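You operate a simulated robot arm through the tools that you are given. There is no shell and no other tool.

The job below is to be done with a simulated two-armed robot. You get a single attempt, and the scene is never put back.

TASK
Run a silt test on the red rim disc and sort it by its filter's colour.
Fine: lay it on the Light rest or the Heavy rest, whichever matches; grey clamp lid shut before the green feed lever opens; shut the feed once the water stops, before the lid lifts; leave the lid open.
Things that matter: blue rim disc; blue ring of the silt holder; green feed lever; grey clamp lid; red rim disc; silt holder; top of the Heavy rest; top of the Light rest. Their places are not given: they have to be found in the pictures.

Only the result counts: the job must be done as asked and must still hold three seconds after the hand-in. Knocking over, shifting, dropping, spilling or breaking anything else fails it. Lids that push on must go on centred and level and be pressed home; caps that screw on are set level and turned clockwise until they are tight.

THE ROBOT
Two 7-joint arms with two-finger parallel grippers on one trunk that stands fixed in place. Base frame: the origin is at the foot of the trunk, x ahead of it, y to its left, z up. Readings come in mm, rad, newtons and seconds.
The left shoulder is at [70, 163, 1295], the right one opposite. With the tool pointing down near the work surface each hand reaches from about 380 to 880 mm from the base axis, measured 20 degrees to its own side. Payload 3.43 kg a hand.
The TCP of each hand is the grasp point between the finger pads, 34 mm short of the fingertips. In the tool frame z runs along the fingers and y along their closing line. The gripper opens to 128 mm. The fingers are 24 mm wide and 12 mm thick; the gripper's body (48 by 130 mm) begins 96 mm behind the TCP.
Orientation is that of the tool frame in the base frame, as a unit quaternion [x, y, z, w]. With the fingers straight down and closing along the base's y, the tool's x points along the base's -x, its y along +y and its z along -z.

THE INTERFACE
- The arms move only by the tool arm_command. It takes "left_increments", "right_increments" or both (then of equal length, played together; a hand with none holds still); each is a list of rows, each a list of 7 numbers: the turn, a rotation vector about the tool's x, y, z in rad, then the shift along the tool's x, y, z in mm, then the opening, from 0 (shut) to 1 (fully open). In form: [[wx, wy, wz, tx, ty, tz, gripper], ...]. A call has 1 to 20 rows; each row is the pose to reach, as a shift and turn from the pose commanded when the call began, along the tool's axes at that moment. A row lasts 0.2 s, in which the tool goes at most 50 mm and 0.15 rad; a call with a longer step from one row to the next is refused whole, and so is a gripper value outside its range. A pose out of reach is approached as far as the arm can. The call stops where the force on the tool passes 40 N (or 10 N more than at its start, if that is more) or the arm is blocked; 0.2 s more then pass. The fingers move at their own pace (about 153 mm/s each) and stop on an object; they squeeze with about 24 N. The grip force told is the motor's: it shows also when the fingers shut on nothing. Time passes only in rows, and 0.2 s behind the last, so rows that repeat a pose let the fingers close. It gives the time, the measured TCP pose, the force on the tool (base axes), the opening and the grip force at its end, in the units of the frame above (readings bear some noise), with the torque about the TCP (base axes, N m) and any sound that the robot's microphone picked up, and new pictures: "views" is both (left out), scene, wrist or none (wrist: the cameras of the hands that moved).
- Cameras (640 x 400 px; columns grow to the right, rows downward): "scene" is now at [129, -37.8, 1517.4]; the picture's right is [-0.43, -0.90, 0.00], its down [-0.56, 0.27, -0.78] and it looks along [0.71, -0.34, -0.62] (base axes); focal length 319 px, centre (320, 200). "left" rides on the left gripper at [76, 11, -160] in its tool frame; the picture's right is [-0.15, 0.99, 0.00], its down [-0.88, -0.13, -0.46] and it looks along [-0.45, -0.07, 0.89] (tool axes); focal length 234 px, centre (320, 200). "right" rides on the right gripper at [76, -11, -160] in its tool frame; the picture's right is [0.15, 0.99, 0.00], its down [-0.88, 0.13, -0.46] and it looks along [-0.45, 0.07, 0.89] (tool axes); focal length 234 px, centre (320, 200).
- lift_body(by): slides the trunk up (or, below 0, down) by that many mm; the arms and the scene camera ride with it, the base frame stays. It gives what a move gives, with no picture.
- aim_head(pan, tilt): turns the head with the scene camera to pan (to the left, within 1.501 rad either way) and tilt (down, from -0.506 to 1.204), counted from straight ahead of the robot. It gives what a move gives, and a new picture of the scene camera.
- point_at(camera, pixels): for up to 12 pixels [column, row] of the newest picture of that camera ("zoom" is the newest enlarged one), the place [x, y, z] in the base frame of the surface seen there, good to about 3 mm. It takes no simulated time.
- enlarge(camera, box): a new picture of the part [left, top, right, bottom] of that camera's present view, enlarged. It takes no simulated time.
- close_job(): hands the job in; it is judged then, once.

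Unless the task says otherwise, let go and move clear before handing in.

The tools are called after "Call:" as name(argument=value, ...) on one line, values as JSON. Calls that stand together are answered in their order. arm_command: Moves the arms, as the interface text tells. Its arguments: {"type":"object","properties":{"left_increments":{"type":"array"},"right_increments":{"type":"array"},"views":{"type":"string","enum":["both","scene","wrist","none"]}},"required":[]} The other tools are called the same way: lift_body (by) moves the trunk up or down; aim_head (pan, tilt) turns the head that bears the scene camera; point_at (camera, pixels) gives the place of the surface under pixels of a picture; enlarge (camera, box) takes an enlarged picture of a part of a camera's view; close_job () hands the job in.

At the start:

```text
t: 0.0
left_tool_pos: [519.9, -32.2, 1327.2]
left_tool_rot: [-0.002, 1.0, 0.0, 0.0]
left_wrist_force: [0.7, 0.1, 0.9]
left_torque: [-0.02, -0.01, -0.01]
left_grip_width: 128.0
left_grasp_force: 0.1
right_tool_pos: [333.9, -400.6, 1279.5]
right_tool_rot: [-0.002, 1.0, 0.0, 0.0]
right_wrist_force: [-0.3, 0.4, -0.3]
right_torque: [-0.01, -0.02, 0.0]
right_grip_width: 128.0
right_grasp_force: 0.0
trunk travel left (down, up): [-775.0, 165.0]
head pan, tilt (commanded): [-0.443, 0.672]
```

scene: 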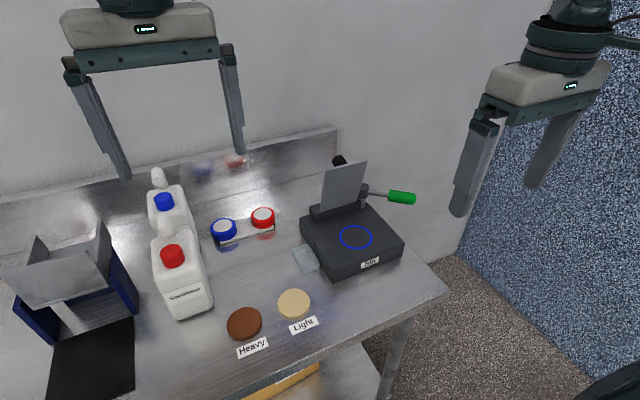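
right: 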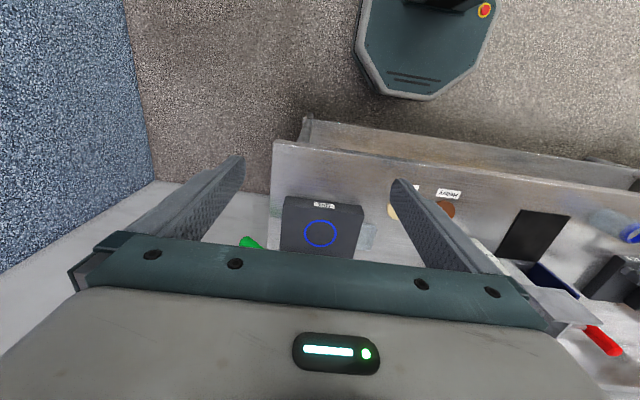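
left: 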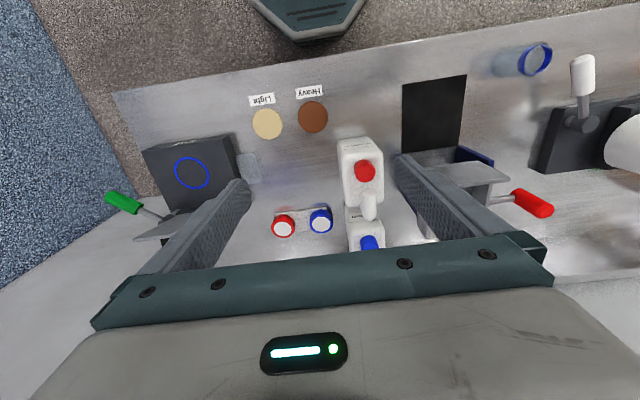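

The scene picture shows the red rim disc at about (263,217), the blue one at (224,229), the silt holder's blue ring at (356,237), the grey lid standing open at (344,185) and the green lever at (402,197). I'll measure these places and enlarge the views.

Call:
point_at(camera="scene", pixels=[[263, 214], [224, 227], [356, 237], [344, 185], [402, 197], [370, 190], [294, 302], [244, 321], [244, 236], [305, 257], [330, 300], [340, 160]])

Call:
enlarge(camera="scene", box=[280, 140, 440, 290])

Call:
enlarge(camera="scene", box=[190, 190, 330, 280])

```text
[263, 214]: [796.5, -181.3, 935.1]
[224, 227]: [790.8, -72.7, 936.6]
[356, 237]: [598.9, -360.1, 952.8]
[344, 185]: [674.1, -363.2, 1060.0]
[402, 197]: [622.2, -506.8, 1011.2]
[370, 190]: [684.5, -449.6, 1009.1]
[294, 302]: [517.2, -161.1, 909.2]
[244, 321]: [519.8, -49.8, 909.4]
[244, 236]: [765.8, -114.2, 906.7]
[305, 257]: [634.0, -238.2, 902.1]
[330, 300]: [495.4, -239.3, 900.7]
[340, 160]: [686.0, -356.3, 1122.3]
```

```text
2.67 times, centred on (360, 215) of scene
```

zoom: 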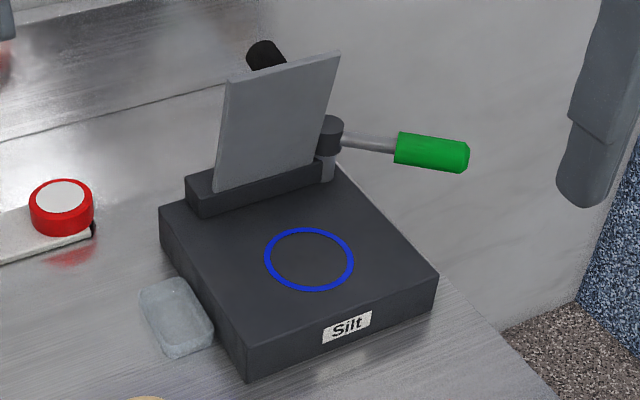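

```text
4.44 times, centred on (260, 235) of scene
```

zoom: 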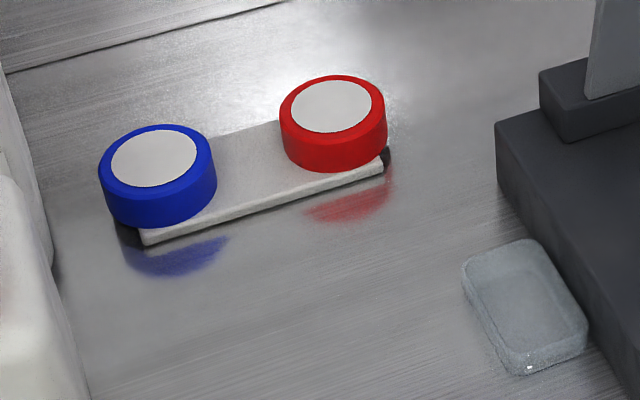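

The disc looks like a short red cylinder standing on a pale tray. The lid stands up behind the ring, with a black knob behind it at about (339,160). I'll measure edges to get the orientations.

Call:
point_at(camera="scene", pixels=[[302, 219], [331, 262], [402, 243], [340, 236], [372, 238], [356, 226], [356, 248], [323, 208], [323, 172], [364, 163], [360, 200], [339, 158]])

Call:
point_at(camera="zoom", pixels=[[283, 120], [383, 118], [332, 78], [332, 131], [332, 105], [102, 175], [213, 165], [155, 128], [155, 185], [260, 180], [150, 240], [378, 175]])

Call:
enlarge(camera="left", box=[100, 80, 350, 250])

Call:
enlarge(camera="right", box=[220, 150, 420, 260])

```text
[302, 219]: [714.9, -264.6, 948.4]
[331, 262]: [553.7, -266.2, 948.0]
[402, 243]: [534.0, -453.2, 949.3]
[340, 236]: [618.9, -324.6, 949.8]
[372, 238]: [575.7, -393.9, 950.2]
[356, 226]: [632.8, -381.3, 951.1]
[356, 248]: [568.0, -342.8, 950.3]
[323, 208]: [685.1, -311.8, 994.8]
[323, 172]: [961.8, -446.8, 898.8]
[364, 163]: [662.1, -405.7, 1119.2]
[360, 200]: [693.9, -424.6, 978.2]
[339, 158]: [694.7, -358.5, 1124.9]
```

```text
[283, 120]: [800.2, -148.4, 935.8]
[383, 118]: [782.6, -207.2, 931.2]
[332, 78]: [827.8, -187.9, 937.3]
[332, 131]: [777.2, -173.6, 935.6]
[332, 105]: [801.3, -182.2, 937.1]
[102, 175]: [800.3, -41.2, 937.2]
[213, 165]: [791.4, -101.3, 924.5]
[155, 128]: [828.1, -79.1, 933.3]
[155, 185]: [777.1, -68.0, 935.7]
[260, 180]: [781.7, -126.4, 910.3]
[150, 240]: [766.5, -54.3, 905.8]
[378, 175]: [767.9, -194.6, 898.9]
```

```text
2.35 times, centred on (225, 165) of left
```

zoom: 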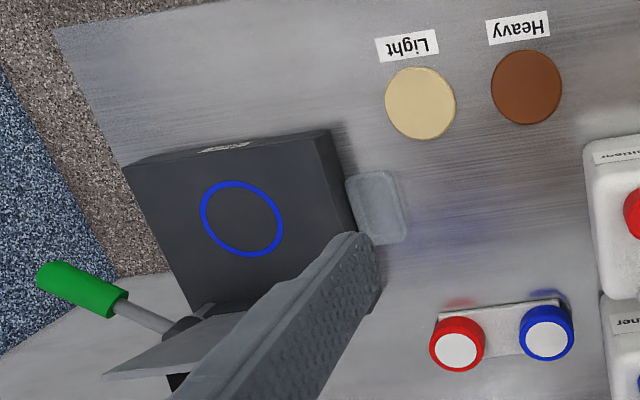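

```text
3.20 times, centred on (320, 205) of right
```

zoom: 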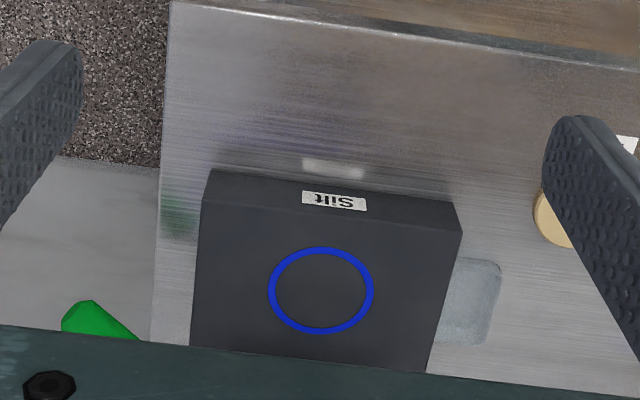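

Table z is about 900, the holder top 950, the disc tops about 936 and the ring centre about (598,-361). Next I'll look closely at the lever and the lid hinge to see how they move.

Call:
enlarge(camera="scene", box=[315, 150, 425, 220])

Call:
point_at(camera="scene", pixels=[[393, 196], [412, 198], [385, 194], [378, 193], [364, 187], [366, 196], [363, 190], [330, 212], [340, 198], [352, 175], [334, 157], [362, 205]])

```text
5.71 times, centred on (370, 185) of scene
```

zoom: 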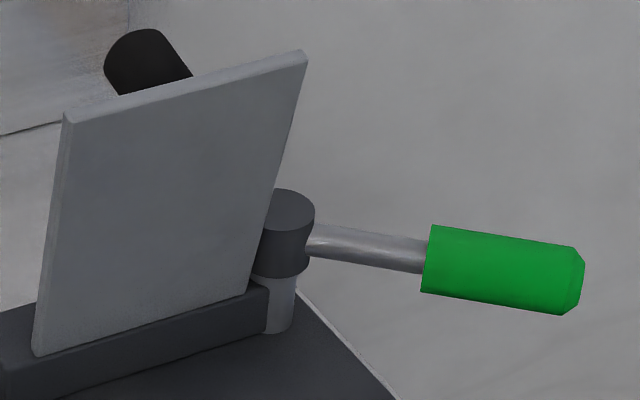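

```text
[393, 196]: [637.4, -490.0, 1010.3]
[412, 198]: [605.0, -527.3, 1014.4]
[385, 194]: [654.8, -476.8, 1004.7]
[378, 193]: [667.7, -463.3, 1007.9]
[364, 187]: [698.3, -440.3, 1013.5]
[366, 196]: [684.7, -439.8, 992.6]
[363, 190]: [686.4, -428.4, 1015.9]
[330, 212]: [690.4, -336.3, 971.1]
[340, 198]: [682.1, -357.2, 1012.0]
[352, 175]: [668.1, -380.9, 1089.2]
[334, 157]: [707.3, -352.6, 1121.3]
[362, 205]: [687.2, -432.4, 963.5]
```

The lever pivots at about (698,-437), with the green handle reaching (605,-527) at z≈1010. The black knob is behind the lid's top edge at about (705,-353,1121). I'll move the right hand so its wrist camera looks down on the knob and lever.

Call:
arm_command(right_increments=[[0, 0, 0, -40, 8, -14, 1], [0, 0, 0, -80, 16, -28, 1], [0, 0, 0, -120, 24, -42, 1], [0, 0, 0, -160, 32, -56, 1], [0, 0, 0, -200, 40, -70, 1], [0, 0, 0, -200, 40, -70, 1]])

```text
t: 1.4
left_tool_pos: [520.1, -32.9, 1328.6]
left_tool_rot: [0.0, 1.0, 0.001, 0.001]
left_wrist_force: [0.3, -0.4, 0.0]
left_torque: [0.02, -0.07, -0.03]
left_grip_width: 128.1
left_grasp_force: 0.1
right_tool_pos: [533.3, -361.4, 1346.2]
right_tool_rot: [-0.001, 1.0, 0.0, 0.0]
right_wrist_force: [-0.2, 0.9, 1.0]
right_torque: [-0.02, 0.03, 0.0]
right_grip_width: 128.3
right_grasp_force: 0.0
trunk travel left (down, up): [-775.0, 165.0]
head pan, tilt (commanded): [-0.443, 0.672]
```

scene: 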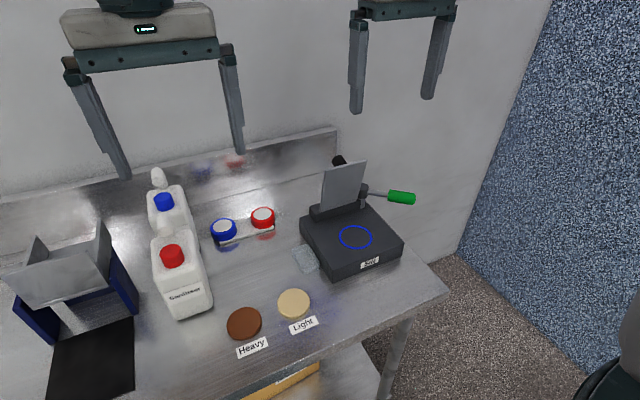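
right: 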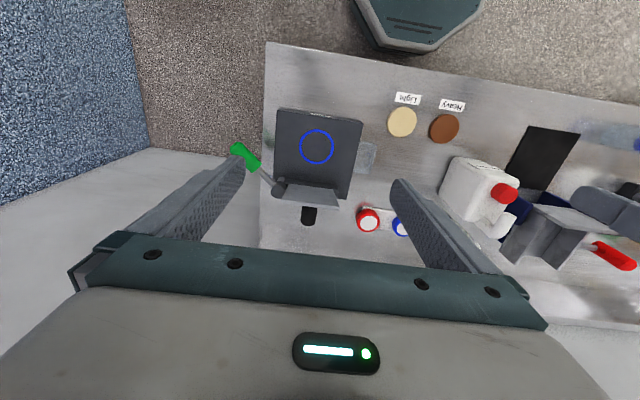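

The right wrist picture now shows the knob at about (309,215) behind the lid's edge at (308,195), and the lever at (245,157). I'll enlarge it and measure.

Call:
enlarge(camera="right", box=[220, 90, 400, 240])

Call:
point_at(camera="right", pixels=[[309, 212], [309, 221], [309, 207], [302, 213], [315, 213], [308, 195], [280, 188], [237, 150], [252, 162], [279, 188], [316, 147], [368, 221]])

```text
2.67 times, centred on (310, 165) of right
```

zoom: 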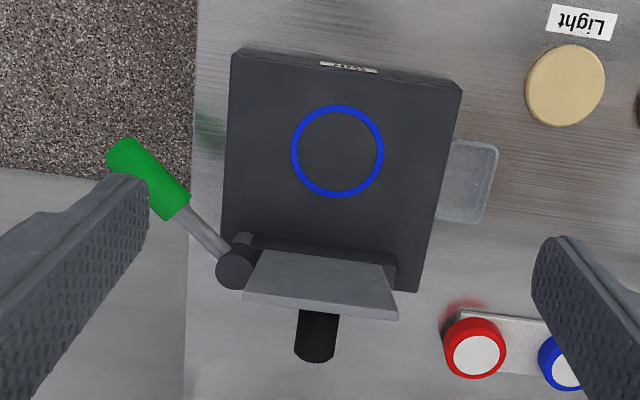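

```text
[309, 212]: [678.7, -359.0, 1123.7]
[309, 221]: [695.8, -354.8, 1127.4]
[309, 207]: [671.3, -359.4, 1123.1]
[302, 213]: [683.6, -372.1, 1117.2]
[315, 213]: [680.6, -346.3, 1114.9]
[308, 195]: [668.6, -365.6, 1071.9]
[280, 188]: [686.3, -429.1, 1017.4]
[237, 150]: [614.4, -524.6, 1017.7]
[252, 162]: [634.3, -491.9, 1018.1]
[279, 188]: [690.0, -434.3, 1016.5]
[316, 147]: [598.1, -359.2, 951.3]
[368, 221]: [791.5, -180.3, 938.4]
```

The knob spans roughly x 671–705 and y −372…−346, with its top at z≈1125. I'll measure the lid corners and the knob's end more finely in the zoomed picture.

Call:
point_at(camera="zoom", pixels=[[315, 357], [315, 345], [315, 320], [320, 310], [320, 306], [250, 300], [392, 313], [265, 257], [380, 268], [325, 258], [237, 270], [237, 250]])

Call:
enlarge(camera="right", box=[270, 170, 350, 230])

```text
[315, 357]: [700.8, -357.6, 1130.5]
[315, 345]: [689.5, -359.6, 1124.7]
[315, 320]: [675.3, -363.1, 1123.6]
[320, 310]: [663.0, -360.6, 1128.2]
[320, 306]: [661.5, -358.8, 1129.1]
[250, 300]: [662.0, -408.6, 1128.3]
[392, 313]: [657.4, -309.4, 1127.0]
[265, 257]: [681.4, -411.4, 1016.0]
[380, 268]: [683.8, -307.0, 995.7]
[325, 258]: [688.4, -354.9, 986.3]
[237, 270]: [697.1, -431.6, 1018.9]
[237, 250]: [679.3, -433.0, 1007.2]
```

```text
6.67 times, centred on (310, 200) of right
```

zoom: 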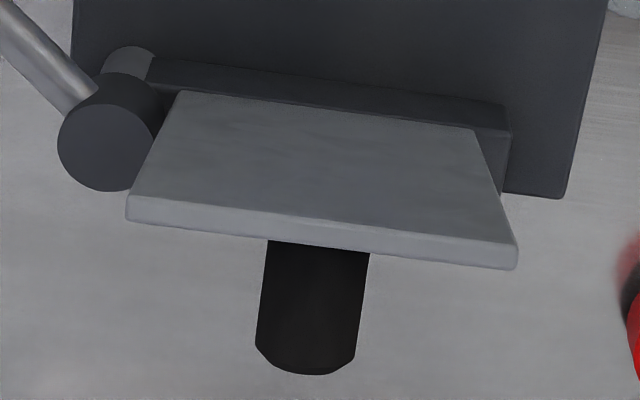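

The lid is about 100 mm wide and leans about 10° forward, with its hinge near (688,−360,980). Its knob is about 27 mm thick. The lever hub stands vertically at (693,−434). I'll swing the left hand away to its own side and bring the right hand over the red disc.

Call:
arm_command(left_increments=[[0, 0, 0, 0, 40, 0, 1], [0, 0, 0, 0, 80, 0, 1], [0, 0, 0, 0, 120, 0, 1], [0, 0, 0, 0, 160, 0, 1], [0, 0, 0, 0, 200, 0, 1], [0, 0, 0, 0, 240, 0, 1], [0, 0, 0, 0, 240, 0, 1], [0, 0, 0, 0, 240, 0, 1], [0, 0, 0, 0, 240, 0, 1], [0, 0, 0, 0, 240, 0, 1], [0, 0, 0, 0, 240, 0, 1], [0, 0, 0, 0, 240, 0, 1]], right_increments=[[0, 0, 0, 0, 0, 0, 0.7], [0, 0, 0, -13, 36, 19, 0.7], [0, 0, 0, -26, 72, 38, 0.7], [0, 0, 0, -40, 108, 57, 0.7], [0, 0, 0, -53, 144, 76, 0.7], [0, 0, 0, -67, 180, 96, 0.7], [0, 0, 0, -98, 180, 128, 0.7], [0, 0, 0, -129, 180, 160, 0.7], [0, 0, 0, -160, 180, 192, 0.7], [0, 0, 0, -191, 180, 224, 0.7], [0, 0, 0, -222, 180, 255, 0.7], [0, 0, 0, -250, 180, 286, 0.7]])

```text
t: 4.0
left_tool_pos: [517.6, 209.5, 1326.1]
left_tool_rot: [-0.001, 1.0, -0.001, -0.001]
left_wrist_force: [-0.5, 0.0, 0.5]
left_torque: [-0.02, 0.01, 0.02]
left_grip_width: 128.1
left_grasp_force: 0.1
right_tool_pos: [681.1, -249.9, 1112.2]
right_tool_rot: [-0.001, 1.0, 0.0, 0.0]
right_wrist_force: [-1.3, 4.2, 4.5]
right_torque: [-0.26, 0.08, -0.12]
right_grip_width: 87.1
right_grasp_force: 0.0
right hand out of reach, approached as far as the arm can: row 7, 8, 9, 10, 11, 12
trunk travel left (down, up): [-775.0, 165.0]
head pan, tilt (commanded): [-0.443, 0.672]
```

scene: 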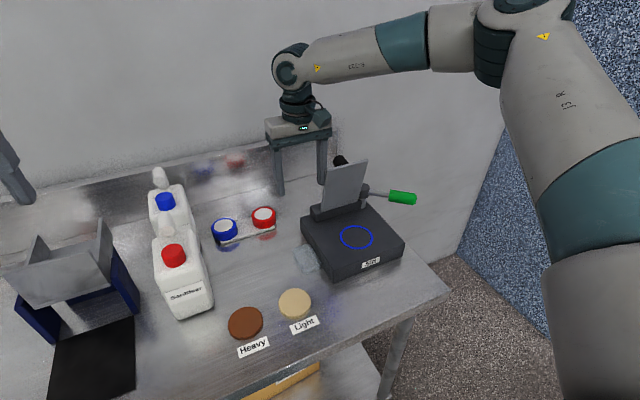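
right: 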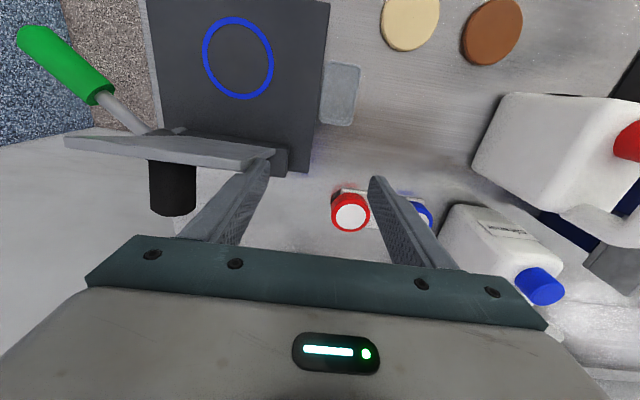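
left: 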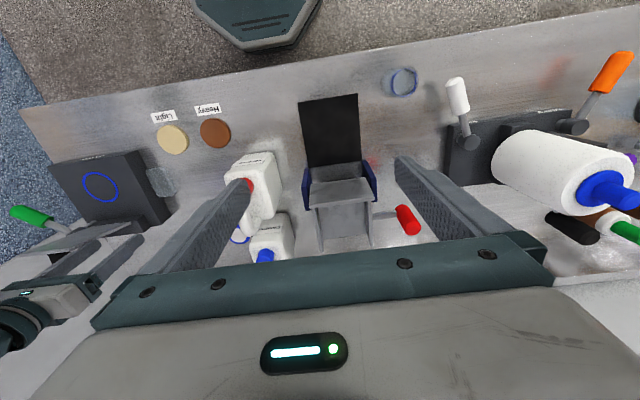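

The right hand stopped short at (681,−250,1112), close to the lid's edge, and reports out of reach, so the posture is cramped at this height. I'll raise the trunk, which lifts the hand straight up and away from the lid, and see whether the reach gets better.

Call:
lift_body(by=150)

```text
t: 5.8
left_tool_pos: [518.0, 207.4, 1476.9]
left_tool_rot: [-0.001, 1.0, 0.0, 0.0]
left_wrist_force: [0.3, 0.5, 0.2]
left_torque: [0.0, 0.0, 0.02]
left_grip_width: 127.9
left_grasp_force: 0.1
right_tool_pos: [682.2, -252.0, 1262.2]
right_tool_rot: [0.0, 1.0, 0.001, 0.0]
right_wrist_force: [-1.1, 1.6, -0.4]
right_torque: [-0.02, -0.01, -0.02]
right_grip_width: 89.9
right_grasp_force: 0.0
trunk travel left (down, up): [-925.0, 15.0]
head pan, tilt (commanded): [-0.443, 0.672]
```

Now the force is near zero, the hand is clear. I'll shift it toward y=−181 and see how well it follows, checking the lid in the picture.

Call:
arm_command(right_increments=[[0, 0, 0, 0, 35, 0, 0.7], [0, 0, 0, 0, 70, 0, 0.7], [0, 0, 0, 0, 70, 20, 0.7], [0, 0, 0, 0, 70, 50, 0.7], [0, 0, 0, 0, 70, 50, 0.7]])

```text
t: 7.0
left_tool_pos: [517.7, 207.2, 1476.4]
left_tool_rot: [-0.001, 1.0, -0.001, 0.001]
left_wrist_force: [0.4, -0.6, -0.3]
left_torque: [0.03, 0.0, 0.04]
left_grip_width: 127.7
left_grasp_force: 0.1
right_tool_pos: [643.4, -220.2, 1232.5]
right_tool_rot: [-0.002, 1.0, 0.002, 0.001]
right_wrist_force: [0.2, -0.1, -0.4]
right_torque: [0.01, -0.01, 0.05]
right_grip_width: 89.7
right_grasp_force: 0.0
right hand out of reach, approached as far as the arm can: row 1, 2, 3, 4, 5
trunk travel left (down, up): [-925.0, 15.0]
head pan, tilt (commanded): [-0.443, 0.672]
```

scene: 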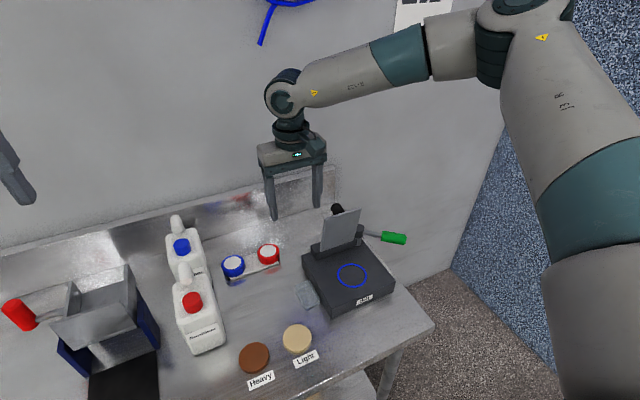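
right: 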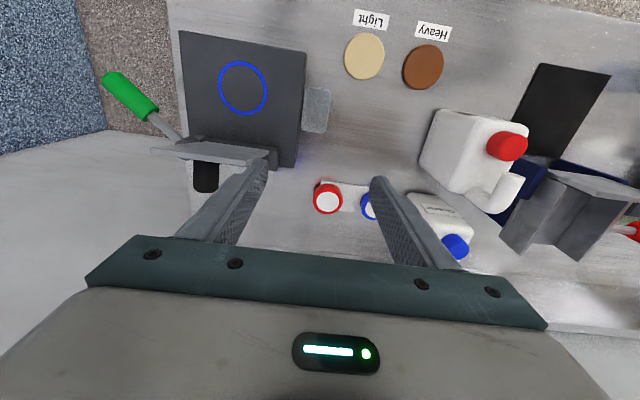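

The hand lies at (643,−220,1232), still short, and the lid appears unmoved. I'll send a zero shift to see which pose counts as commanded, and try a small yaw at the same time in case the wrist is near a joint limit.

Call:
arm_command(right_increments=[[0, 0, 0, 0, 0, 0, 0.7], [0, 0, 0, 0, 0, 0, 0.7]], views="none")

```text
t: 7.5
left_tool_pos: [518.3, 207.5, 1476.9]
left_tool_rot: [-0.002, 1.0, 0.0, 0.001]
left_wrist_force: [0.4, 0.2, -0.3]
left_torque: [0.03, -0.02, 0.01]
left_grip_width: 127.9
left_grasp_force: 0.2
right_tool_pos: [642.5, -222.1, 1231.0]
right_tool_rot: [0.0, 1.0, 0.001, 0.001]
right_wrist_force: [-0.7, 0.3, -0.5]
right_torque: [0.0, 0.0, 0.01]
right_grip_width: 89.3
right_grasp_force: 0.0
trunk travel left (down, up): [-925.0, 15.0]
head pan, tilt (commanded): [-0.443, 0.672]
```

The commanded pose is re-based to the reached one. I'll descend first, since reach should be better lower down, with a small shift in +y.

Call:
arm_command(right_increments=[[0, 0, 0, 0, 0, 40, 0.7], [0, 0, 0, 0, 0, 80, 0.7], [0, 0, 0, 0, 10, 120, 0.7], [0, 0, 0, 0, 25, 140, 0.7], [0, 0, 0, 0, 40, 150, 0.7]], views="scene")

```text
t: 8.8
left_tool_pos: [518.5, 205.9, 1477.0]
left_tool_rot: [0.0, 1.0, -0.001, 0.0]
left_wrist_force: [0.1, 1.0, -0.3]
left_torque: [-0.04, 0.0, -0.02]
left_grip_width: 128.0
left_grasp_force: 0.1
right_tool_pos: [597.6, -243.0, 1140.0]
right_tool_rot: [0.0, 1.0, 0.001, 0.002]
right_wrist_force: [0.4, -0.1, -0.3]
right_torque: [-0.02, -0.02, -0.01]
right_grip_width: 89.6
right_grasp_force: 0.1
right hand out of reach, approached as far as the arm can: row 1, 2, 3, 4, 5
trunk travel left (down, up): [-925.0, 15.0]
head pan, tilt (commanded): [-0.443, 0.672]
```

scene: 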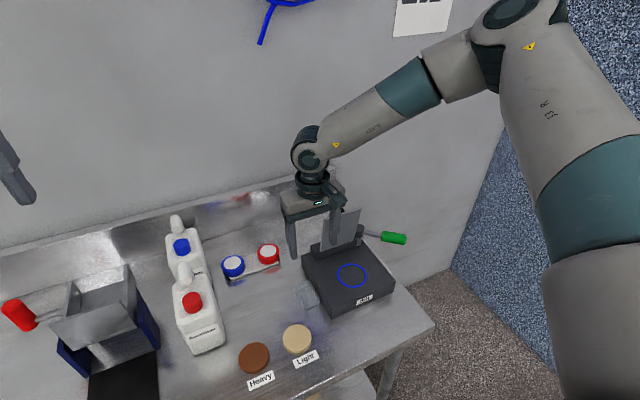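

The hand backed off to (598,−243,1140), so some joint is at its limit rather than the arm being too short. I'll test yawing the tool each way to find out which joint binds.

Call:
arm_command(right_increments=[[0, 0, -0.12, 0, 0, 0, 0.7], [0, 0, -0.24, 0, 0, 0, 0.7]], views="none")

Call:
arm_command(right_increments=[[0, 0, 0.12, 0, 0, 0, 0.7], [0, 0, 0.24, 0, 0, 0, 0.7], [0, 0, 0.36, 0, 0, 0, 0.7], [0, 0, 0.48, 0, 0, 0, 0.7]], views="scene")

```text
t: 9.3
left_tool_pos: [518.0, 207.5, 1476.9]
left_tool_rot: [-0.001, 1.0, 0.0, 0.0]
left_wrist_force: [0.1, -0.2, -0.2]
left_torque: [-0.04, 0.0, -0.04]
left_grip_width: 128.0
left_grasp_force: 0.0
right_tool_pos: [599.1, -242.9, 1141.6]
right_tool_rot: [-0.121, 0.993, 0.001, 0.002]
right_wrist_force: [0.0, -0.1, 0.6]
right_torque: [0.02, -0.03, 0.03]
right_grip_width: 89.6
right_grasp_force: 0.0
trunk travel left (down, up): [-925.0, 15.0]
head pan, tilt (commanded): [-0.443, 0.672]
```

```text
t: 10.3
left_tool_pos: [517.8, 206.5, 1475.9]
left_tool_rot: [-0.001, 1.0, 0.001, 0.001]
left_wrist_force: [-0.4, -0.1, -0.1]
left_torque: [0.01, 0.01, 0.01]
left_grip_width: 127.9
left_grasp_force: 0.0
right_tool_pos: [597.9, -242.1, 1142.1]
right_tool_rot: [0.12, 0.993, 0.002, 0.001]
right_wrist_force: [0.3, -0.4, 0.4]
right_torque: [-0.01, -0.01, -0.03]
right_grip_width: 89.3
right_grasp_force: 0.0
trunk travel left (down, up): [-925.0, 15.0]
head pan, tilt (commanded): [-0.443, 0.672]
```

scene: 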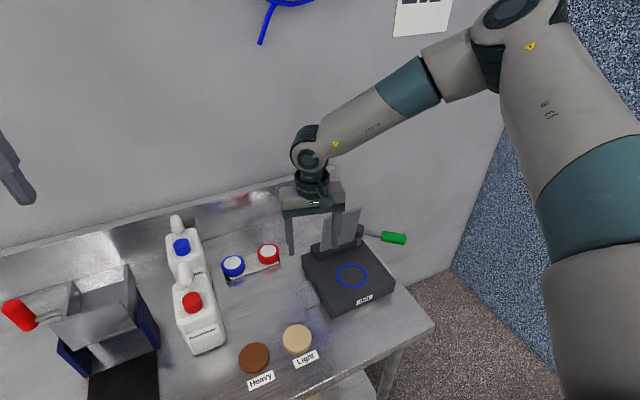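

Yaw turns freely both ways, so the limit sits in the shoulder or elbow. I'll turn the tool straight again, pull back to a clear spot and lower the trunk to its first height, where the reach is said to hold near the table.

Call:
arm_command(right_increments=[[0, 0, -0.12, 0, 0, 0, 0.7], [0, 0, -0.24, 0, 0, 0, 0.7]], views="none")

Call:
arm_command(right_increments=[[0, 0, 0, 30, 10, -20, 0.7], [0, 0, 0, 60, 20, -40, 0.7], [0, 0, 0, 90, 30, -60, 0.7], [0, 0, 0, 110, 40, -60, 0.7]], views="none")

Call:
lift_body(by=-150)

```text
t: 10.9
left_tool_pos: [518.6, 205.6, 1476.2]
left_tool_rot: [-0.002, 1.0, 0.0, 0.0]
left_wrist_force: [-0.1, -0.2, -0.9]
left_torque: [-0.02, 0.0, -0.02]
left_grip_width: 128.3
left_grasp_force: 0.1
right_tool_pos: [598.2, -243.1, 1142.1]
right_tool_rot: [-0.001, 1.0, 0.001, 0.0]
right_wrist_force: [0.0, 0.6, 0.7]
right_torque: [-0.02, -0.02, 0.01]
right_grip_width: 89.6
right_grasp_force: 0.0
trunk travel left (down, up): [-925.0, 15.0]
head pan, tilt (commanded): [-0.443, 0.672]
```

```text
t: 11.9
left_tool_pos: [517.8, 206.3, 1476.3]
left_tool_rot: [-0.001, 1.0, 0.0, 0.0]
left_wrist_force: [0.0, 0.0, 0.0]
left_torque: [0.0, 0.01, -0.03]
left_grip_width: 127.9
left_grasp_force: 0.1
right_tool_pos: [492.3, -202.0, 1201.8]
right_tool_rot: [-0.001, 1.0, 0.0, 0.001]
right_wrist_force: [-0.7, 0.3, 0.7]
right_torque: [0.01, -0.01, -0.02]
right_grip_width: 89.7
right_grasp_force: 0.0
trunk travel left (down, up): [-925.0, 15.0]
head pan, tilt (commanded): [-0.443, 0.672]
```

```text
t: 13.7
left_tool_pos: [518.6, 207.1, 1327.2]
left_tool_rot: [-0.001, 1.0, 0.0, -0.001]
left_wrist_force: [0.0, 1.0, -1.0]
left_torque: [-0.04, -0.01, 0.02]
left_grip_width: 128.0
left_grasp_force: 0.1
right_tool_pos: [492.5, -203.1, 1051.4]
right_tool_rot: [-0.001, 1.0, 0.001, 0.0]
right_wrist_force: [0.2, -0.5, 0.3]
right_torque: [-0.04, -0.02, -0.03]
right_grip_width: 89.6
right_grasp_force: 0.1
trunk travel left (down, up): [-775.0, 165.0]
head pan, tilt (commanded): [-0.443, 0.672]
```

The hand is at (492,−203,1051) with the trunk at its first height. I'll move forward toward the disc in steps at low height.

Call:
arm_command(right_increments=[[0, 0, 0, -35, 8, 8, 0.7], [0, 0, 0, -70, 16, 16, 0.7], [0, 0, 0, -105, 22, 20, 0.7], [0, 0, 0, -140, 22, 20, 0.7], [0, 0, 0, -175, 22, 20, 0.7], [0, 0, 0, -210, 22, 20, 0.7]], views="scene")

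```text
t: 15.1
left_tool_pos: [518.5, 205.7, 1325.7]
left_tool_rot: [-0.001, 1.0, 0.0, 0.0]
left_wrist_force: [-0.1, 0.3, 0.5]
left_torque: [-0.03, -0.01, -0.01]
left_grip_width: 127.8
left_grasp_force: 0.2
right_tool_pos: [642.4, -233.2, 1060.2]
right_tool_rot: [-0.001, 1.0, 0.001, 0.001]
right_wrist_force: [0.5, 0.6, -0.4]
right_torque: [-0.04, -0.01, 0.05]
right_grip_width: 89.6
right_grasp_force: 0.0
right hand out of reach, approached as far as the arm can: row 3, 4, 5, 6
trunk travel left (down, up): [-775.0, 165.0]
head pan, tilt (commanded): [-0.443, 0.672]
```

scene: 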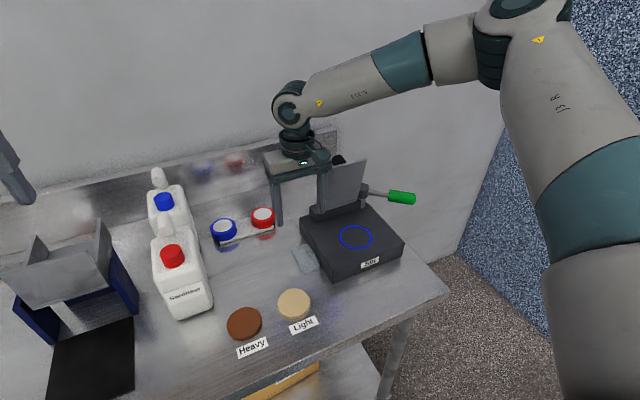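

The hand stalls again at (642,−233,1060), with the elbow out to the right. I'll turn the head to look at the arm's posture and understand which joint holds it back.

Call:
aim_head(pan=-0.9, tilt=0.35)

```text
t: 16.0
left_tool_pos: [517.4, 206.8, 1327.6]
left_tool_rot: [0.0, 1.0, 0.0, 0.0]
left_wrist_force: [-0.6, 0.3, -0.1]
left_torque: [0.02, 0.0, 0.01]
left_grip_width: 127.9
left_grasp_force: 0.0
right_tool_pos: [642.7, -232.3, 1061.1]
right_tool_rot: [-0.001, 1.0, 0.0, 0.0]
right_wrist_force: [-0.3, 0.2, 0.3]
right_torque: [0.01, 0.02, -0.01]
right_grip_width: 89.7
right_grasp_force: 0.0
trunk travel left (down, up): [-775.0, 165.0]
head pan, tilt (commanded): [-0.901, 0.351]
```

scene: 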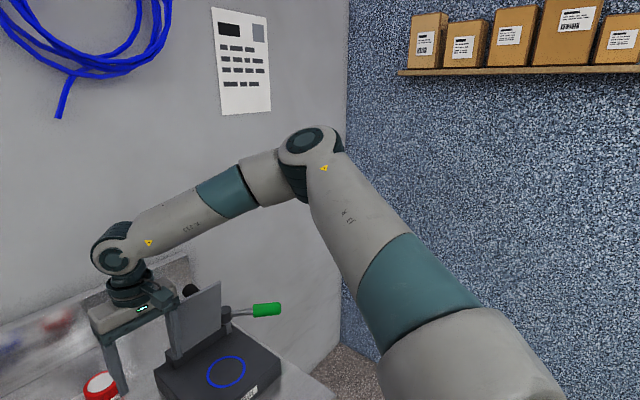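

The arm bends at an elbow near (308,150) and the wrist is at (115,255). I'll measure these points to work out the link geometry.

Call:
point_at(camera="scene", pixels=[[303, 142], [320, 175], [262, 175], [225, 190], [165, 230], [112, 258], [130, 285], [138, 308], [345, 210], [400, 280], [440, 350], [240, 330]])

```text
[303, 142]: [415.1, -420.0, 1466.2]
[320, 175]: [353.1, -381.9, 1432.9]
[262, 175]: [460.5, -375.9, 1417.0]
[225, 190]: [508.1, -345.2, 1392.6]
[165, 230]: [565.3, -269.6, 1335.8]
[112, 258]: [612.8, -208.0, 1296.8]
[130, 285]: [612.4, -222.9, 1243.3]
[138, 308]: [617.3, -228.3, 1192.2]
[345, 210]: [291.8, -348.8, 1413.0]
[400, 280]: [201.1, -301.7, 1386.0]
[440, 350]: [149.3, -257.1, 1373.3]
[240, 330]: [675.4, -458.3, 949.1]
```

Upper arm and forearm measure about 450 and 350 mm, and the elbow is bent near 90°, so it has length to spare. I'll probe a few directions from here in small steps to find the free ones.

Call:
arm_command(right_increments=[[0, 0, 0, -15, 0, 0, 0.7], [0, 0, 0, -30, 0, 0, 0.7]], views="none")

Call:
arm_command(right_increments=[[0, 0, 0, 0, 0, -20, 0.7], [0, 0, 0, 0, 0, -40, 0.7]], views="none")

Call:
arm_command(right_increments=[[0, 0, 0, 0, 20, 0, 0.7], [0, 0, 0, 0, 40, 0, 0.7]], views="none")

```text
t: 16.6
left_tool_pos: [517.9, 208.9, 1325.9]
left_tool_rot: [-0.001, 1.0, -0.001, -0.001]
left_wrist_force: [-0.6, 0.4, -0.1]
left_torque: [0.01, -0.01, 0.02]
left_grip_width: 127.9
left_grasp_force: 0.1
right_tool_pos: [659.9, -243.3, 1068.0]
right_tool_rot: [-0.001, 1.0, 0.001, 0.001]
right_wrist_force: [-0.8, 4.8, -2.5]
right_torque: [-0.08, -0.02, -0.03]
right_grip_width: 86.9
right_grasp_force: 0.1
right hand out of reach, approached as far as the arm can: row 1, 2
trunk travel left (down, up): [-775.0, 165.0]
head pan, tilt (commanded): [-0.901, 0.351]
```

```text
t: 17.2
left_tool_pos: [517.1, 207.5, 1326.8]
left_tool_rot: [-0.001, 1.0, -0.001, 0.001]
left_wrist_force: [1.2, -0.1, 0.0]
left_torque: [0.01, -0.01, -0.03]
left_grip_width: 128.2
left_grasp_force: 0.0
right_tool_pos: [658.8, -243.5, 1109.9]
right_tool_rot: [0.0, 1.0, 0.0, 0.0]
right_wrist_force: [0.2, 3.5, 0.7]
right_torque: [-0.04, -0.03, 0.01]
right_grip_width: 87.7
right_grasp_force: 0.0
trunk travel left (down, up): [-775.0, 165.0]
head pan, tilt (commanded): [-0.901, 0.351]
```

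```text
t: 17.8
left_tool_pos: [516.7, 207.6, 1327.0]
left_tool_rot: [-0.001, 1.0, -0.001, 0.0]
left_wrist_force: [-0.1, 0.2, 0.7]
left_torque: [0.0, -0.01, 0.0]
left_grip_width: 128.0
left_grasp_force: 0.1
right_tool_pos: [649.6, -214.5, 1114.5]
right_tool_rot: [0.0, 1.0, 0.002, 0.002]
right_wrist_force: [0.5, 0.2, 0.1]
right_torque: [-0.04, 0.0, 0.01]
right_grip_width: 89.7
right_grasp_force: 0.0
right hand out of reach, approached as far as the arm can: row 2
trunk travel left (down, up): [-775.0, 165.0]
head pan, tilt (commanded): [-0.901, 0.351]
```

Moving along the forearm's direction is what is blocked, and at y≈−243 a finger brushes the lid's side, so I keep away from it. I'll rise to z≈1210, swing out over the lid to the arm's own side, stretch forward there, and then come in to the disc.

Call:
arm_command(right_increments=[[0, 0, 0, 0, 0, -35, 0.7], [0, 0, 0, 0, 0, -70, 0.7], [0, 0, 0, 0, 0, -105, 0.7], [0, 0, 0, 0, -40, -105, 0.7], [0, 0, 0, 0, -80, -105, 0.7], [0, 0, 0, -40, -90, -105, 0.7], [0, 0, 0, -80, -90, -105, 0.7], [0, 0, 0, -120, -90, -105, 0.7], [0, 0, 0, -150, -90, -105, 0.7]], views="scene")

```text
t: 19.8
left_tool_pos: [518.6, 208.6, 1327.3]
left_tool_rot: [-0.001, 1.0, -0.002, 0.0]
left_wrist_force: [0.1, 0.7, -0.5]
left_torque: [-0.03, -0.03, 0.02]
left_grip_width: 128.0
left_grasp_force: 0.0
right_tool_pos: [734.5, -324.8, 1216.4]
right_tool_rot: [-0.001, 1.0, 0.0, 0.001]
right_wrist_force: [0.0, 1.0, 0.2]
right_torque: [-0.03, 0.02, 0.0]
right_grip_width: 89.7
right_grasp_force: 0.0
right hand out of reach, approached as far as the arm can: row 7, 8, 9
trunk travel left (down, up): [-775.0, 165.0]
head pan, tilt (commanded): [-0.901, 0.351]
```

scene: 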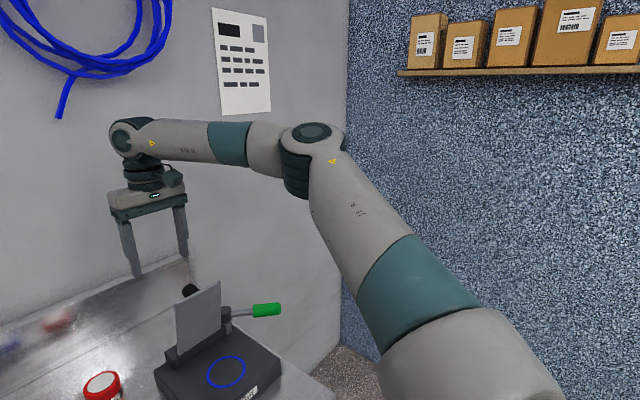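

The elbow sits unmoved at about (312,150) in every posture, so the upper arm is pinned while only the forearm swings. I'm at (735,−325,1216) now. I'll try stepping inward (+y) from this stretched posture and down behind the lid.

Call:
arm_command(right_increments=[[0, 0, 0, 0, 20, 10, 0.7], [0, 0, 0, 0, 40, 20, 0.7], [0, 0, 0, 0, 60, 30, 0.7]], views="none")

Call:
aim_head(pan=-1.2, tilt=0.6)

```text
t: 20.6
left_tool_pos: [519.1, 207.1, 1326.3]
left_tool_rot: [-0.001, 1.0, 0.0, 0.0]
left_wrist_force: [0.5, -0.1, -0.4]
left_torque: [0.01, -0.02, -0.03]
left_grip_width: 127.8
left_grasp_force: 0.1
right_tool_pos: [711.2, -278.5, 1185.5]
right_tool_rot: [0.0, 1.0, 0.002, 0.002]
right_wrist_force: [-0.2, 0.1, 0.0]
right_torque: [0.01, 0.01, -0.03]
right_grip_width: 89.5
right_grasp_force: 0.0
right hand out of reach, approached as far as the arm can: row 1, 2, 3
trunk travel left (down, up): [-775.0, 165.0]
head pan, tilt (commanded): [-0.901, 0.351]
```

```text
t: 21.4
left_tool_pos: [518.7, 206.2, 1327.7]
left_tool_rot: [0.0, 1.0, 0.0, 0.0]
left_wrist_force: [0.9, 0.2, 0.4]
left_torque: [-0.01, 0.02, -0.01]
left_grip_width: 128.0
left_grasp_force: 0.1
right_tool_pos: [711.9, -278.0, 1186.0]
right_tool_rot: [-0.001, 1.0, 0.001, 0.002]
right_wrist_force: [0.3, 0.5, 0.0]
right_torque: [0.0, 0.0, -0.01]
right_grip_width: 89.6
right_grasp_force: 0.1
trunk travel left (down, up): [-775.0, 165.0]
head pan, tilt (commanded): [-1.201, 0.6]
```

scene: 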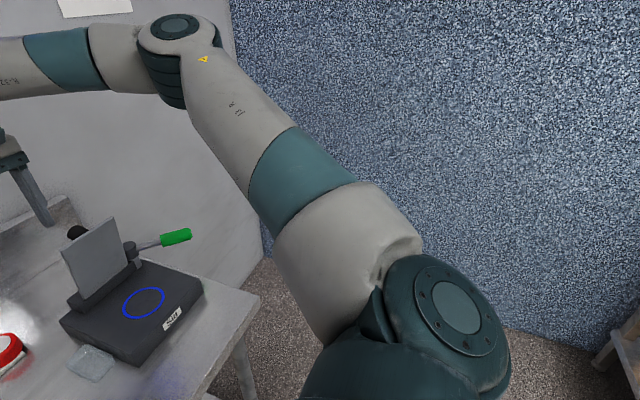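

The shoulder cap at (455,310) and upper arm look the same as before. I'll retract the hand over the holder to see whether the upper arm moves at all when the hand comes closer.

Call:
arm_command(right_increments=[[0, 0, 0, 0, 0, -30, 0.7], [0, 0, 0, 45, 0, -45, 0.7], [0, 0, 0, 90, 0, -45, 0.7], [0, 0, 0, 135, 0, -45, 0.7], [0, 0, 0, 180, 0, -45, 0.7], [0, 0, 0, 225, 0, -45, 0.7], [0, 0, 0, 270, 0, -45, 0.7], [0, 0, 0, 300, 0, -45, 0.7]], views="scene")

```text
t: 23.2
left_tool_pos: [517.2, 208.0, 1328.5]
left_tool_rot: [-0.001, 1.0, 0.0, 0.001]
left_wrist_force: [-0.1, -0.2, 1.0]
left_torque: [0.02, -0.02, 0.02]
left_grip_width: 128.1
left_grasp_force: 0.1
right_tool_pos: [408.9, -281.7, 1231.8]
right_tool_rot: [-0.001, 1.0, 0.001, 0.001]
right_wrist_force: [-0.1, -0.2, -0.6]
right_torque: [-0.03, -0.02, -0.02]
right_grip_width: 89.6
right_grasp_force: 0.1
trunk travel left (down, up): [-775.0, 165.0]
head pan, tilt (commanded): [-1.201, 0.6]
```

scene: 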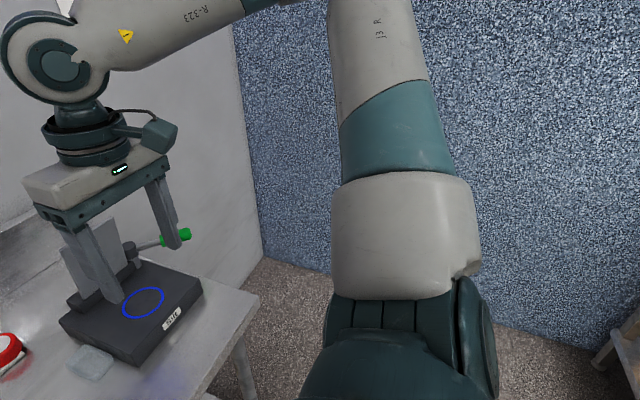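

The upper arm does swing outward when the hand retracts, and the shoulder cap turned with it, so it reaches a limit when swinging inward. I'll measure the shoulder's points to understand the joint layout.

Call:
point_at(camera="scene", pixels=[[400, 240], [400, 130], [375, 30], [487, 320], [395, 315], [400, 360], [330, 380], [480, 390], [60, 60], [150, 55], [100, 130], [420, 395]])

Call:
aim_head(pan=-1.5, tilt=0.9)

```text
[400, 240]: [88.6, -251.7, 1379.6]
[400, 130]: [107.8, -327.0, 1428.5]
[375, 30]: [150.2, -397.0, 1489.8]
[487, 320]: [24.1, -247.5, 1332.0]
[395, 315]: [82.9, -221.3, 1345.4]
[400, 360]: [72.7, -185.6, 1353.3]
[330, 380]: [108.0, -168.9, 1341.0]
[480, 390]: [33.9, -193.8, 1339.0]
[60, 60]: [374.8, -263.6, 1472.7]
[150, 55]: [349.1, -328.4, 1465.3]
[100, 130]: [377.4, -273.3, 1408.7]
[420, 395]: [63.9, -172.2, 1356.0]
```

```text
t: 24.0
left_tool_pos: [519.3, 207.9, 1326.8]
left_tool_rot: [0.0, 1.0, 0.001, 0.0]
left_wrist_force: [0.4, -0.1, 0.1]
left_torque: [-0.02, 0.01, 0.02]
left_grip_width: 128.0
left_grasp_force: 0.2
right_tool_pos: [410.8, -281.6, 1230.8]
right_tool_rot: [0.0, 1.0, 0.002, 0.0]
right_wrist_force: [-0.6, 0.5, -0.2]
right_torque: [0.0, 0.03, -0.01]
right_grip_width: 89.5
right_grasp_force: 0.0
trunk travel left (down, up): [-775.0, 165.0]
head pan, tilt (commanded): [-1.499, 0.901]
```

scene: 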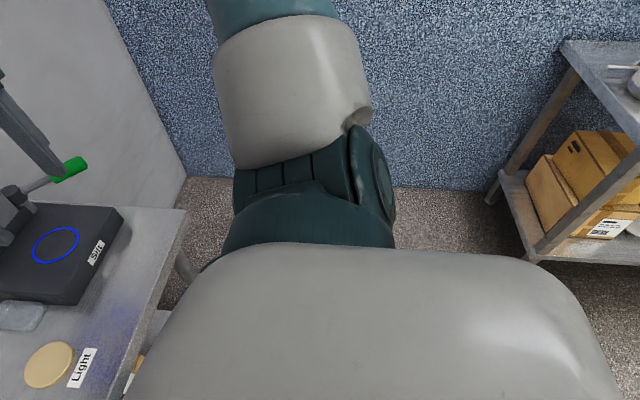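

The first joint's axis runs sideways from the trunk, and the upper arm stays on a cone of about 52° around it in both postures. That suggests the second joint is near a limit. I'll look at the elbow once more to get the link lengths.

Call:
aim_head(pan=-1.1, tilt=0.1)

```text
t: 25.1
left_tool_pos: [518.3, 206.8, 1326.7]
left_tool_rot: [-0.001, 1.0, 0.0, 0.0]
left_wrist_force: [0.2, 1.0, -0.3]
left_torque: [-0.02, 0.0, 0.0]
left_grip_width: 127.9
left_grasp_force: 0.1
right_tool_pos: [412.6, -280.7, 1231.0]
right_tool_rot: [-0.001, 1.0, 0.001, 0.001]
right_wrist_force: [0.3, 0.1, -0.2]
right_torque: [0.06, 0.01, -0.02]
right_grip_width: 89.6
right_grasp_force: 0.1
trunk travel left (down, up): [-775.0, 165.0]
head pan, tilt (commanded): [-1.1, 0.099]
```

scene: 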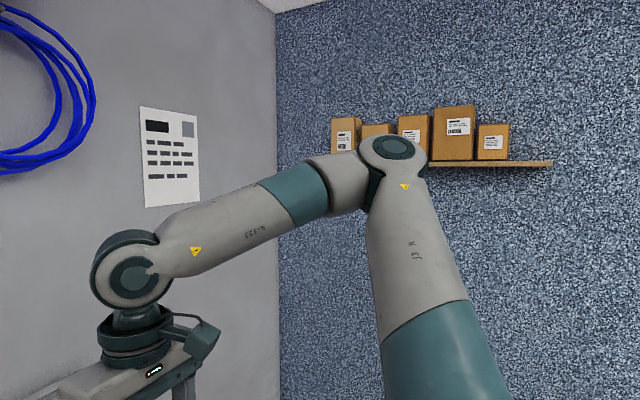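

Call:
point_at(camera="scene", pixels=[[392, 148], [372, 170], [415, 165], [340, 180], [300, 190], [240, 225], [180, 255], [130, 278], [410, 230], [425, 290], [440, 370], [133, 320]])

```text
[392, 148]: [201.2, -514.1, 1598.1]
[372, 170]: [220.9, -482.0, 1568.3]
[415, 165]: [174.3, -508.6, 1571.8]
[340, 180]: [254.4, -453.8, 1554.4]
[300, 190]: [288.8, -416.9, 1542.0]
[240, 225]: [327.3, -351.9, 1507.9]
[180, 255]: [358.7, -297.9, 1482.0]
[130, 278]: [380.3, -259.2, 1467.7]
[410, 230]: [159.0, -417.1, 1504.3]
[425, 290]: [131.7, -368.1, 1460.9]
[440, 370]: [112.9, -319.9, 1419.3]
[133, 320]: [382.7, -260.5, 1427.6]
```

In every stalled pose the elbow stays at about (405,−430,1430), with the wrist exactly 346 mm from it, so two shoulder joints are at their stops. The left arm began in a pose whose mirror the right arm could not reach, so it is in another configuration. I'll look at it.

Call:
aim_head(pan=1.1, tilt=0.2)

```text
t: 27.2
left_tool_pos: [518.2, 206.2, 1327.5]
left_tool_rot: [-0.001, 1.0, 0.0, 0.001]
left_wrist_force: [-0.3, 0.2, 0.9]
left_torque: [-0.01, 0.01, 0.03]
left_grip_width: 127.8
left_grasp_force: 0.0
right_tool_pos: [410.2, -282.2, 1231.1]
right_tool_rot: [-0.001, 1.0, 0.001, 0.001]
right_wrist_force: [-0.1, 0.3, 1.0]
right_torque: [0.05, 0.01, 0.05]
right_grip_width: 89.5
right_grasp_force: 0.1
trunk travel left (down, up): [-775.0, 165.0]
head pan, tilt (commanded): [1.1, 0.201]
```

scene: 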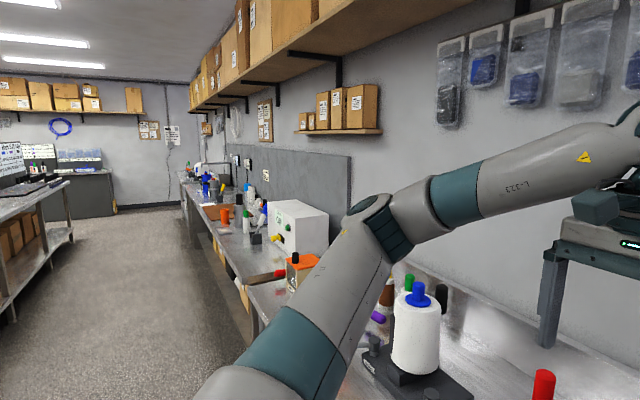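

The left arm's elbow is at about (372,210), clearly lower than the right one's. I'll measure it for comparison.

Call:
point_at(camera="scene", pixels=[[362, 205], [385, 225], [415, 205], [450, 195], [540, 175], [630, 150], [355, 255], [320, 300], [280, 350], [240, 385]])

Call:
aim_head(pan=1.45, tilt=0.8)

```text
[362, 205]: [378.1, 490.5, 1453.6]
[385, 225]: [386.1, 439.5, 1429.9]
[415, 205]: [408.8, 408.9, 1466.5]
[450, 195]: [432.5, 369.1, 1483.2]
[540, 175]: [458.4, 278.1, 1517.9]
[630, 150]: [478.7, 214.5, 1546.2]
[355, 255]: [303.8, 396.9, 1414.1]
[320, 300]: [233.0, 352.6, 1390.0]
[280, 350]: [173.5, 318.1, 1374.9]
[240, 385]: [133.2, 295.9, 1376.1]
```

```text
t: 28.2
left_tool_pos: [519.9, 207.0, 1326.3]
left_tool_rot: [-0.001, 1.0, 0.001, 0.001]
left_wrist_force: [0.4, 1.0, 0.1]
left_torque: [0.01, 0.02, 0.01]
left_grip_width: 128.1
left_grasp_force: 0.0
right_tool_pos: [411.5, -281.6, 1229.7]
right_tool_rot: [-0.001, 1.0, 0.001, 0.001]
right_wrist_force: [-0.5, -0.4, -0.2]
right_torque: [-0.01, -0.01, 0.0]
right_grip_width: 89.5
right_grasp_force: 0.1
trunk travel left (down, up): [-775.0, 165.0]
head pan, tilt (commanded): [1.45, 0.799]
```

scene: 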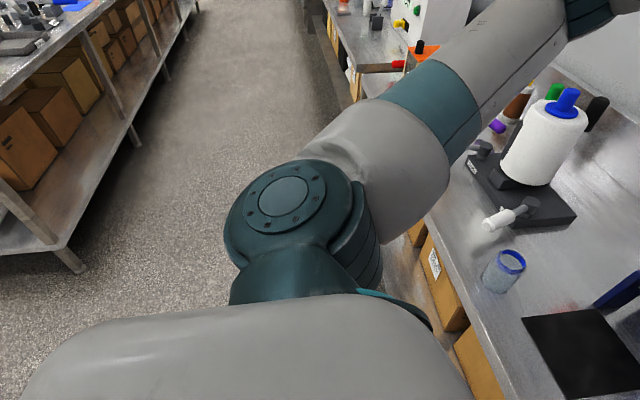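

The left arm uses the mirrored family, yet it could start far inward, so the right arm should be able to come inward too when it is high. I'll move the left hand further to its side and bring the right hand inward at z≈1300 to see whether the shoulder unlocks that way.

Call:
arm_command(left_increments=[[0, 0, 0, 20, 40, 0, 1], [0, 0, 0, 40, 80, 0, 1], [0, 0, 0, 60, 120, 0, 1], [0, 0, 0, 80, 160, 0, 1]], right_increments=[[0, 0, 0, 0, 0, -35, 0.7], [0, 0, 0, 0, 0, -70, 0.7], [0, 0, 0, -20, 40, -70, 0.7], [0, 0, 0, -40, 80, -70, 0.7]], views="none")

Call:
arm_command(right_increments=[[0, 0, 0, -15, 40, 0, 0.7], [0, 0, 0, -30, 80, 0, 0.7], [0, 0, 0, -45, 120, 0, 0.7], [0, 0, 0, -60, 160, 0, 0.7], [0, 0, 0, -75, 200, 0, 0.7]], views="none")

Call:
aim_head(pan=-0.9, tilt=0.35)

```text
t: 29.2
left_tool_pos: [438.6, 370.5, 1326.7]
left_tool_rot: [0.0, 1.0, -0.003, 0.0]
left_wrist_force: [0.8, 0.5, -0.6]
left_torque: [-0.06, 0.01, -0.01]
left_grip_width: 127.9
left_grasp_force: 0.0
right_tool_pos: [450.9, -194.4, 1299.8]
right_tool_rot: [0.0, 1.0, -0.002, 0.001]
right_wrist_force: [0.4, 0.7, -0.2]
right_torque: [-0.06, -0.05, -0.01]
right_grip_width: 89.5
right_grasp_force: 0.0
trunk travel left (down, up): [-775.0, 165.0]
head pan, tilt (commanded): [1.45, 0.799]
```

```text
t: 30.4
left_tool_pos: [439.4, 366.2, 1326.4]
left_tool_rot: [0.0, 1.0, -0.001, -0.001]
left_wrist_force: [0.1, -0.6, 0.8]
left_torque: [0.03, 0.05, -0.01]
left_grip_width: 128.0
left_grasp_force: 0.0
right_tool_pos: [479.5, -121.8, 1296.2]
right_tool_rot: [0.0, 1.0, 0.002, 0.0]
right_wrist_force: [0.0, -0.4, 0.1]
right_torque: [0.02, -0.03, -0.02]
right_grip_width: 89.7
right_grasp_force: 0.1
right hand out of reach, approached as far as the arm can: row 3, 4, 5
trunk travel left (down, up): [-775.0, 165.0]
head pan, tilt (commanded): [1.45, 0.799]
```

```text
t: 32.6
left_tool_pos: [438.1, 363.9, 1327.8]
left_tool_rot: [-0.001, 1.0, 0.0, 0.0]
left_wrist_force: [0.1, 0.0, -0.2]
left_torque: [0.01, -0.01, 0.02]
left_grip_width: 128.0
left_grasp_force: 0.1
right_tool_pos: [478.4, -122.0, 1297.5]
right_tool_rot: [0.0, 1.0, 0.001, 0.001]
right_wrist_force: [0.2, 1.2, -0.8]
right_torque: [0.02, 0.03, -0.04]
right_grip_width: 89.6
right_grasp_force: 0.0
trunk travel left (down, up): [-775.0, 165.0]
head pan, tilt (commanded): [-0.901, 0.351]
```

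scene: 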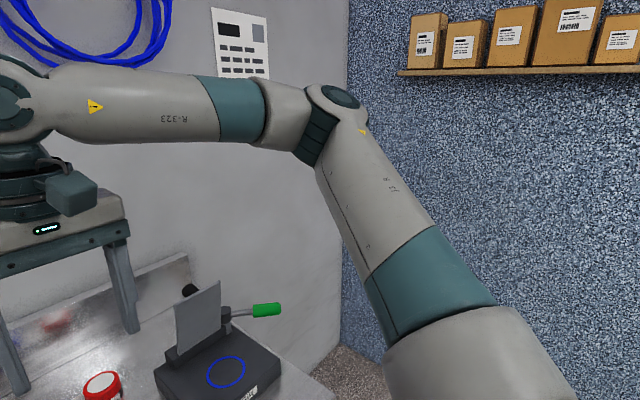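

The hand stalled at (479,−122,1297), though the elbow now looks slightly different at about (338,97). I'll measure it.

Call:
point_at(camera="scene", pixels=[[340, 95], [325, 125], [350, 120], [290, 110], [240, 105], [130, 105], [15, 105], [375, 180], [420, 270], [450, 350]])

```text
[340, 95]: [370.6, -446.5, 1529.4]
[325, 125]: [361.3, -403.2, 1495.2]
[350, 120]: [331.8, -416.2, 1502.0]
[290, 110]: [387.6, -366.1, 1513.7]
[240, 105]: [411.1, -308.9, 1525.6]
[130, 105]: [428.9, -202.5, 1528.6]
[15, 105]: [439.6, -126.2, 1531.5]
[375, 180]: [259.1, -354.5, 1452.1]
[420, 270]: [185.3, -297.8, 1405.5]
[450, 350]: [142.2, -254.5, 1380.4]
```

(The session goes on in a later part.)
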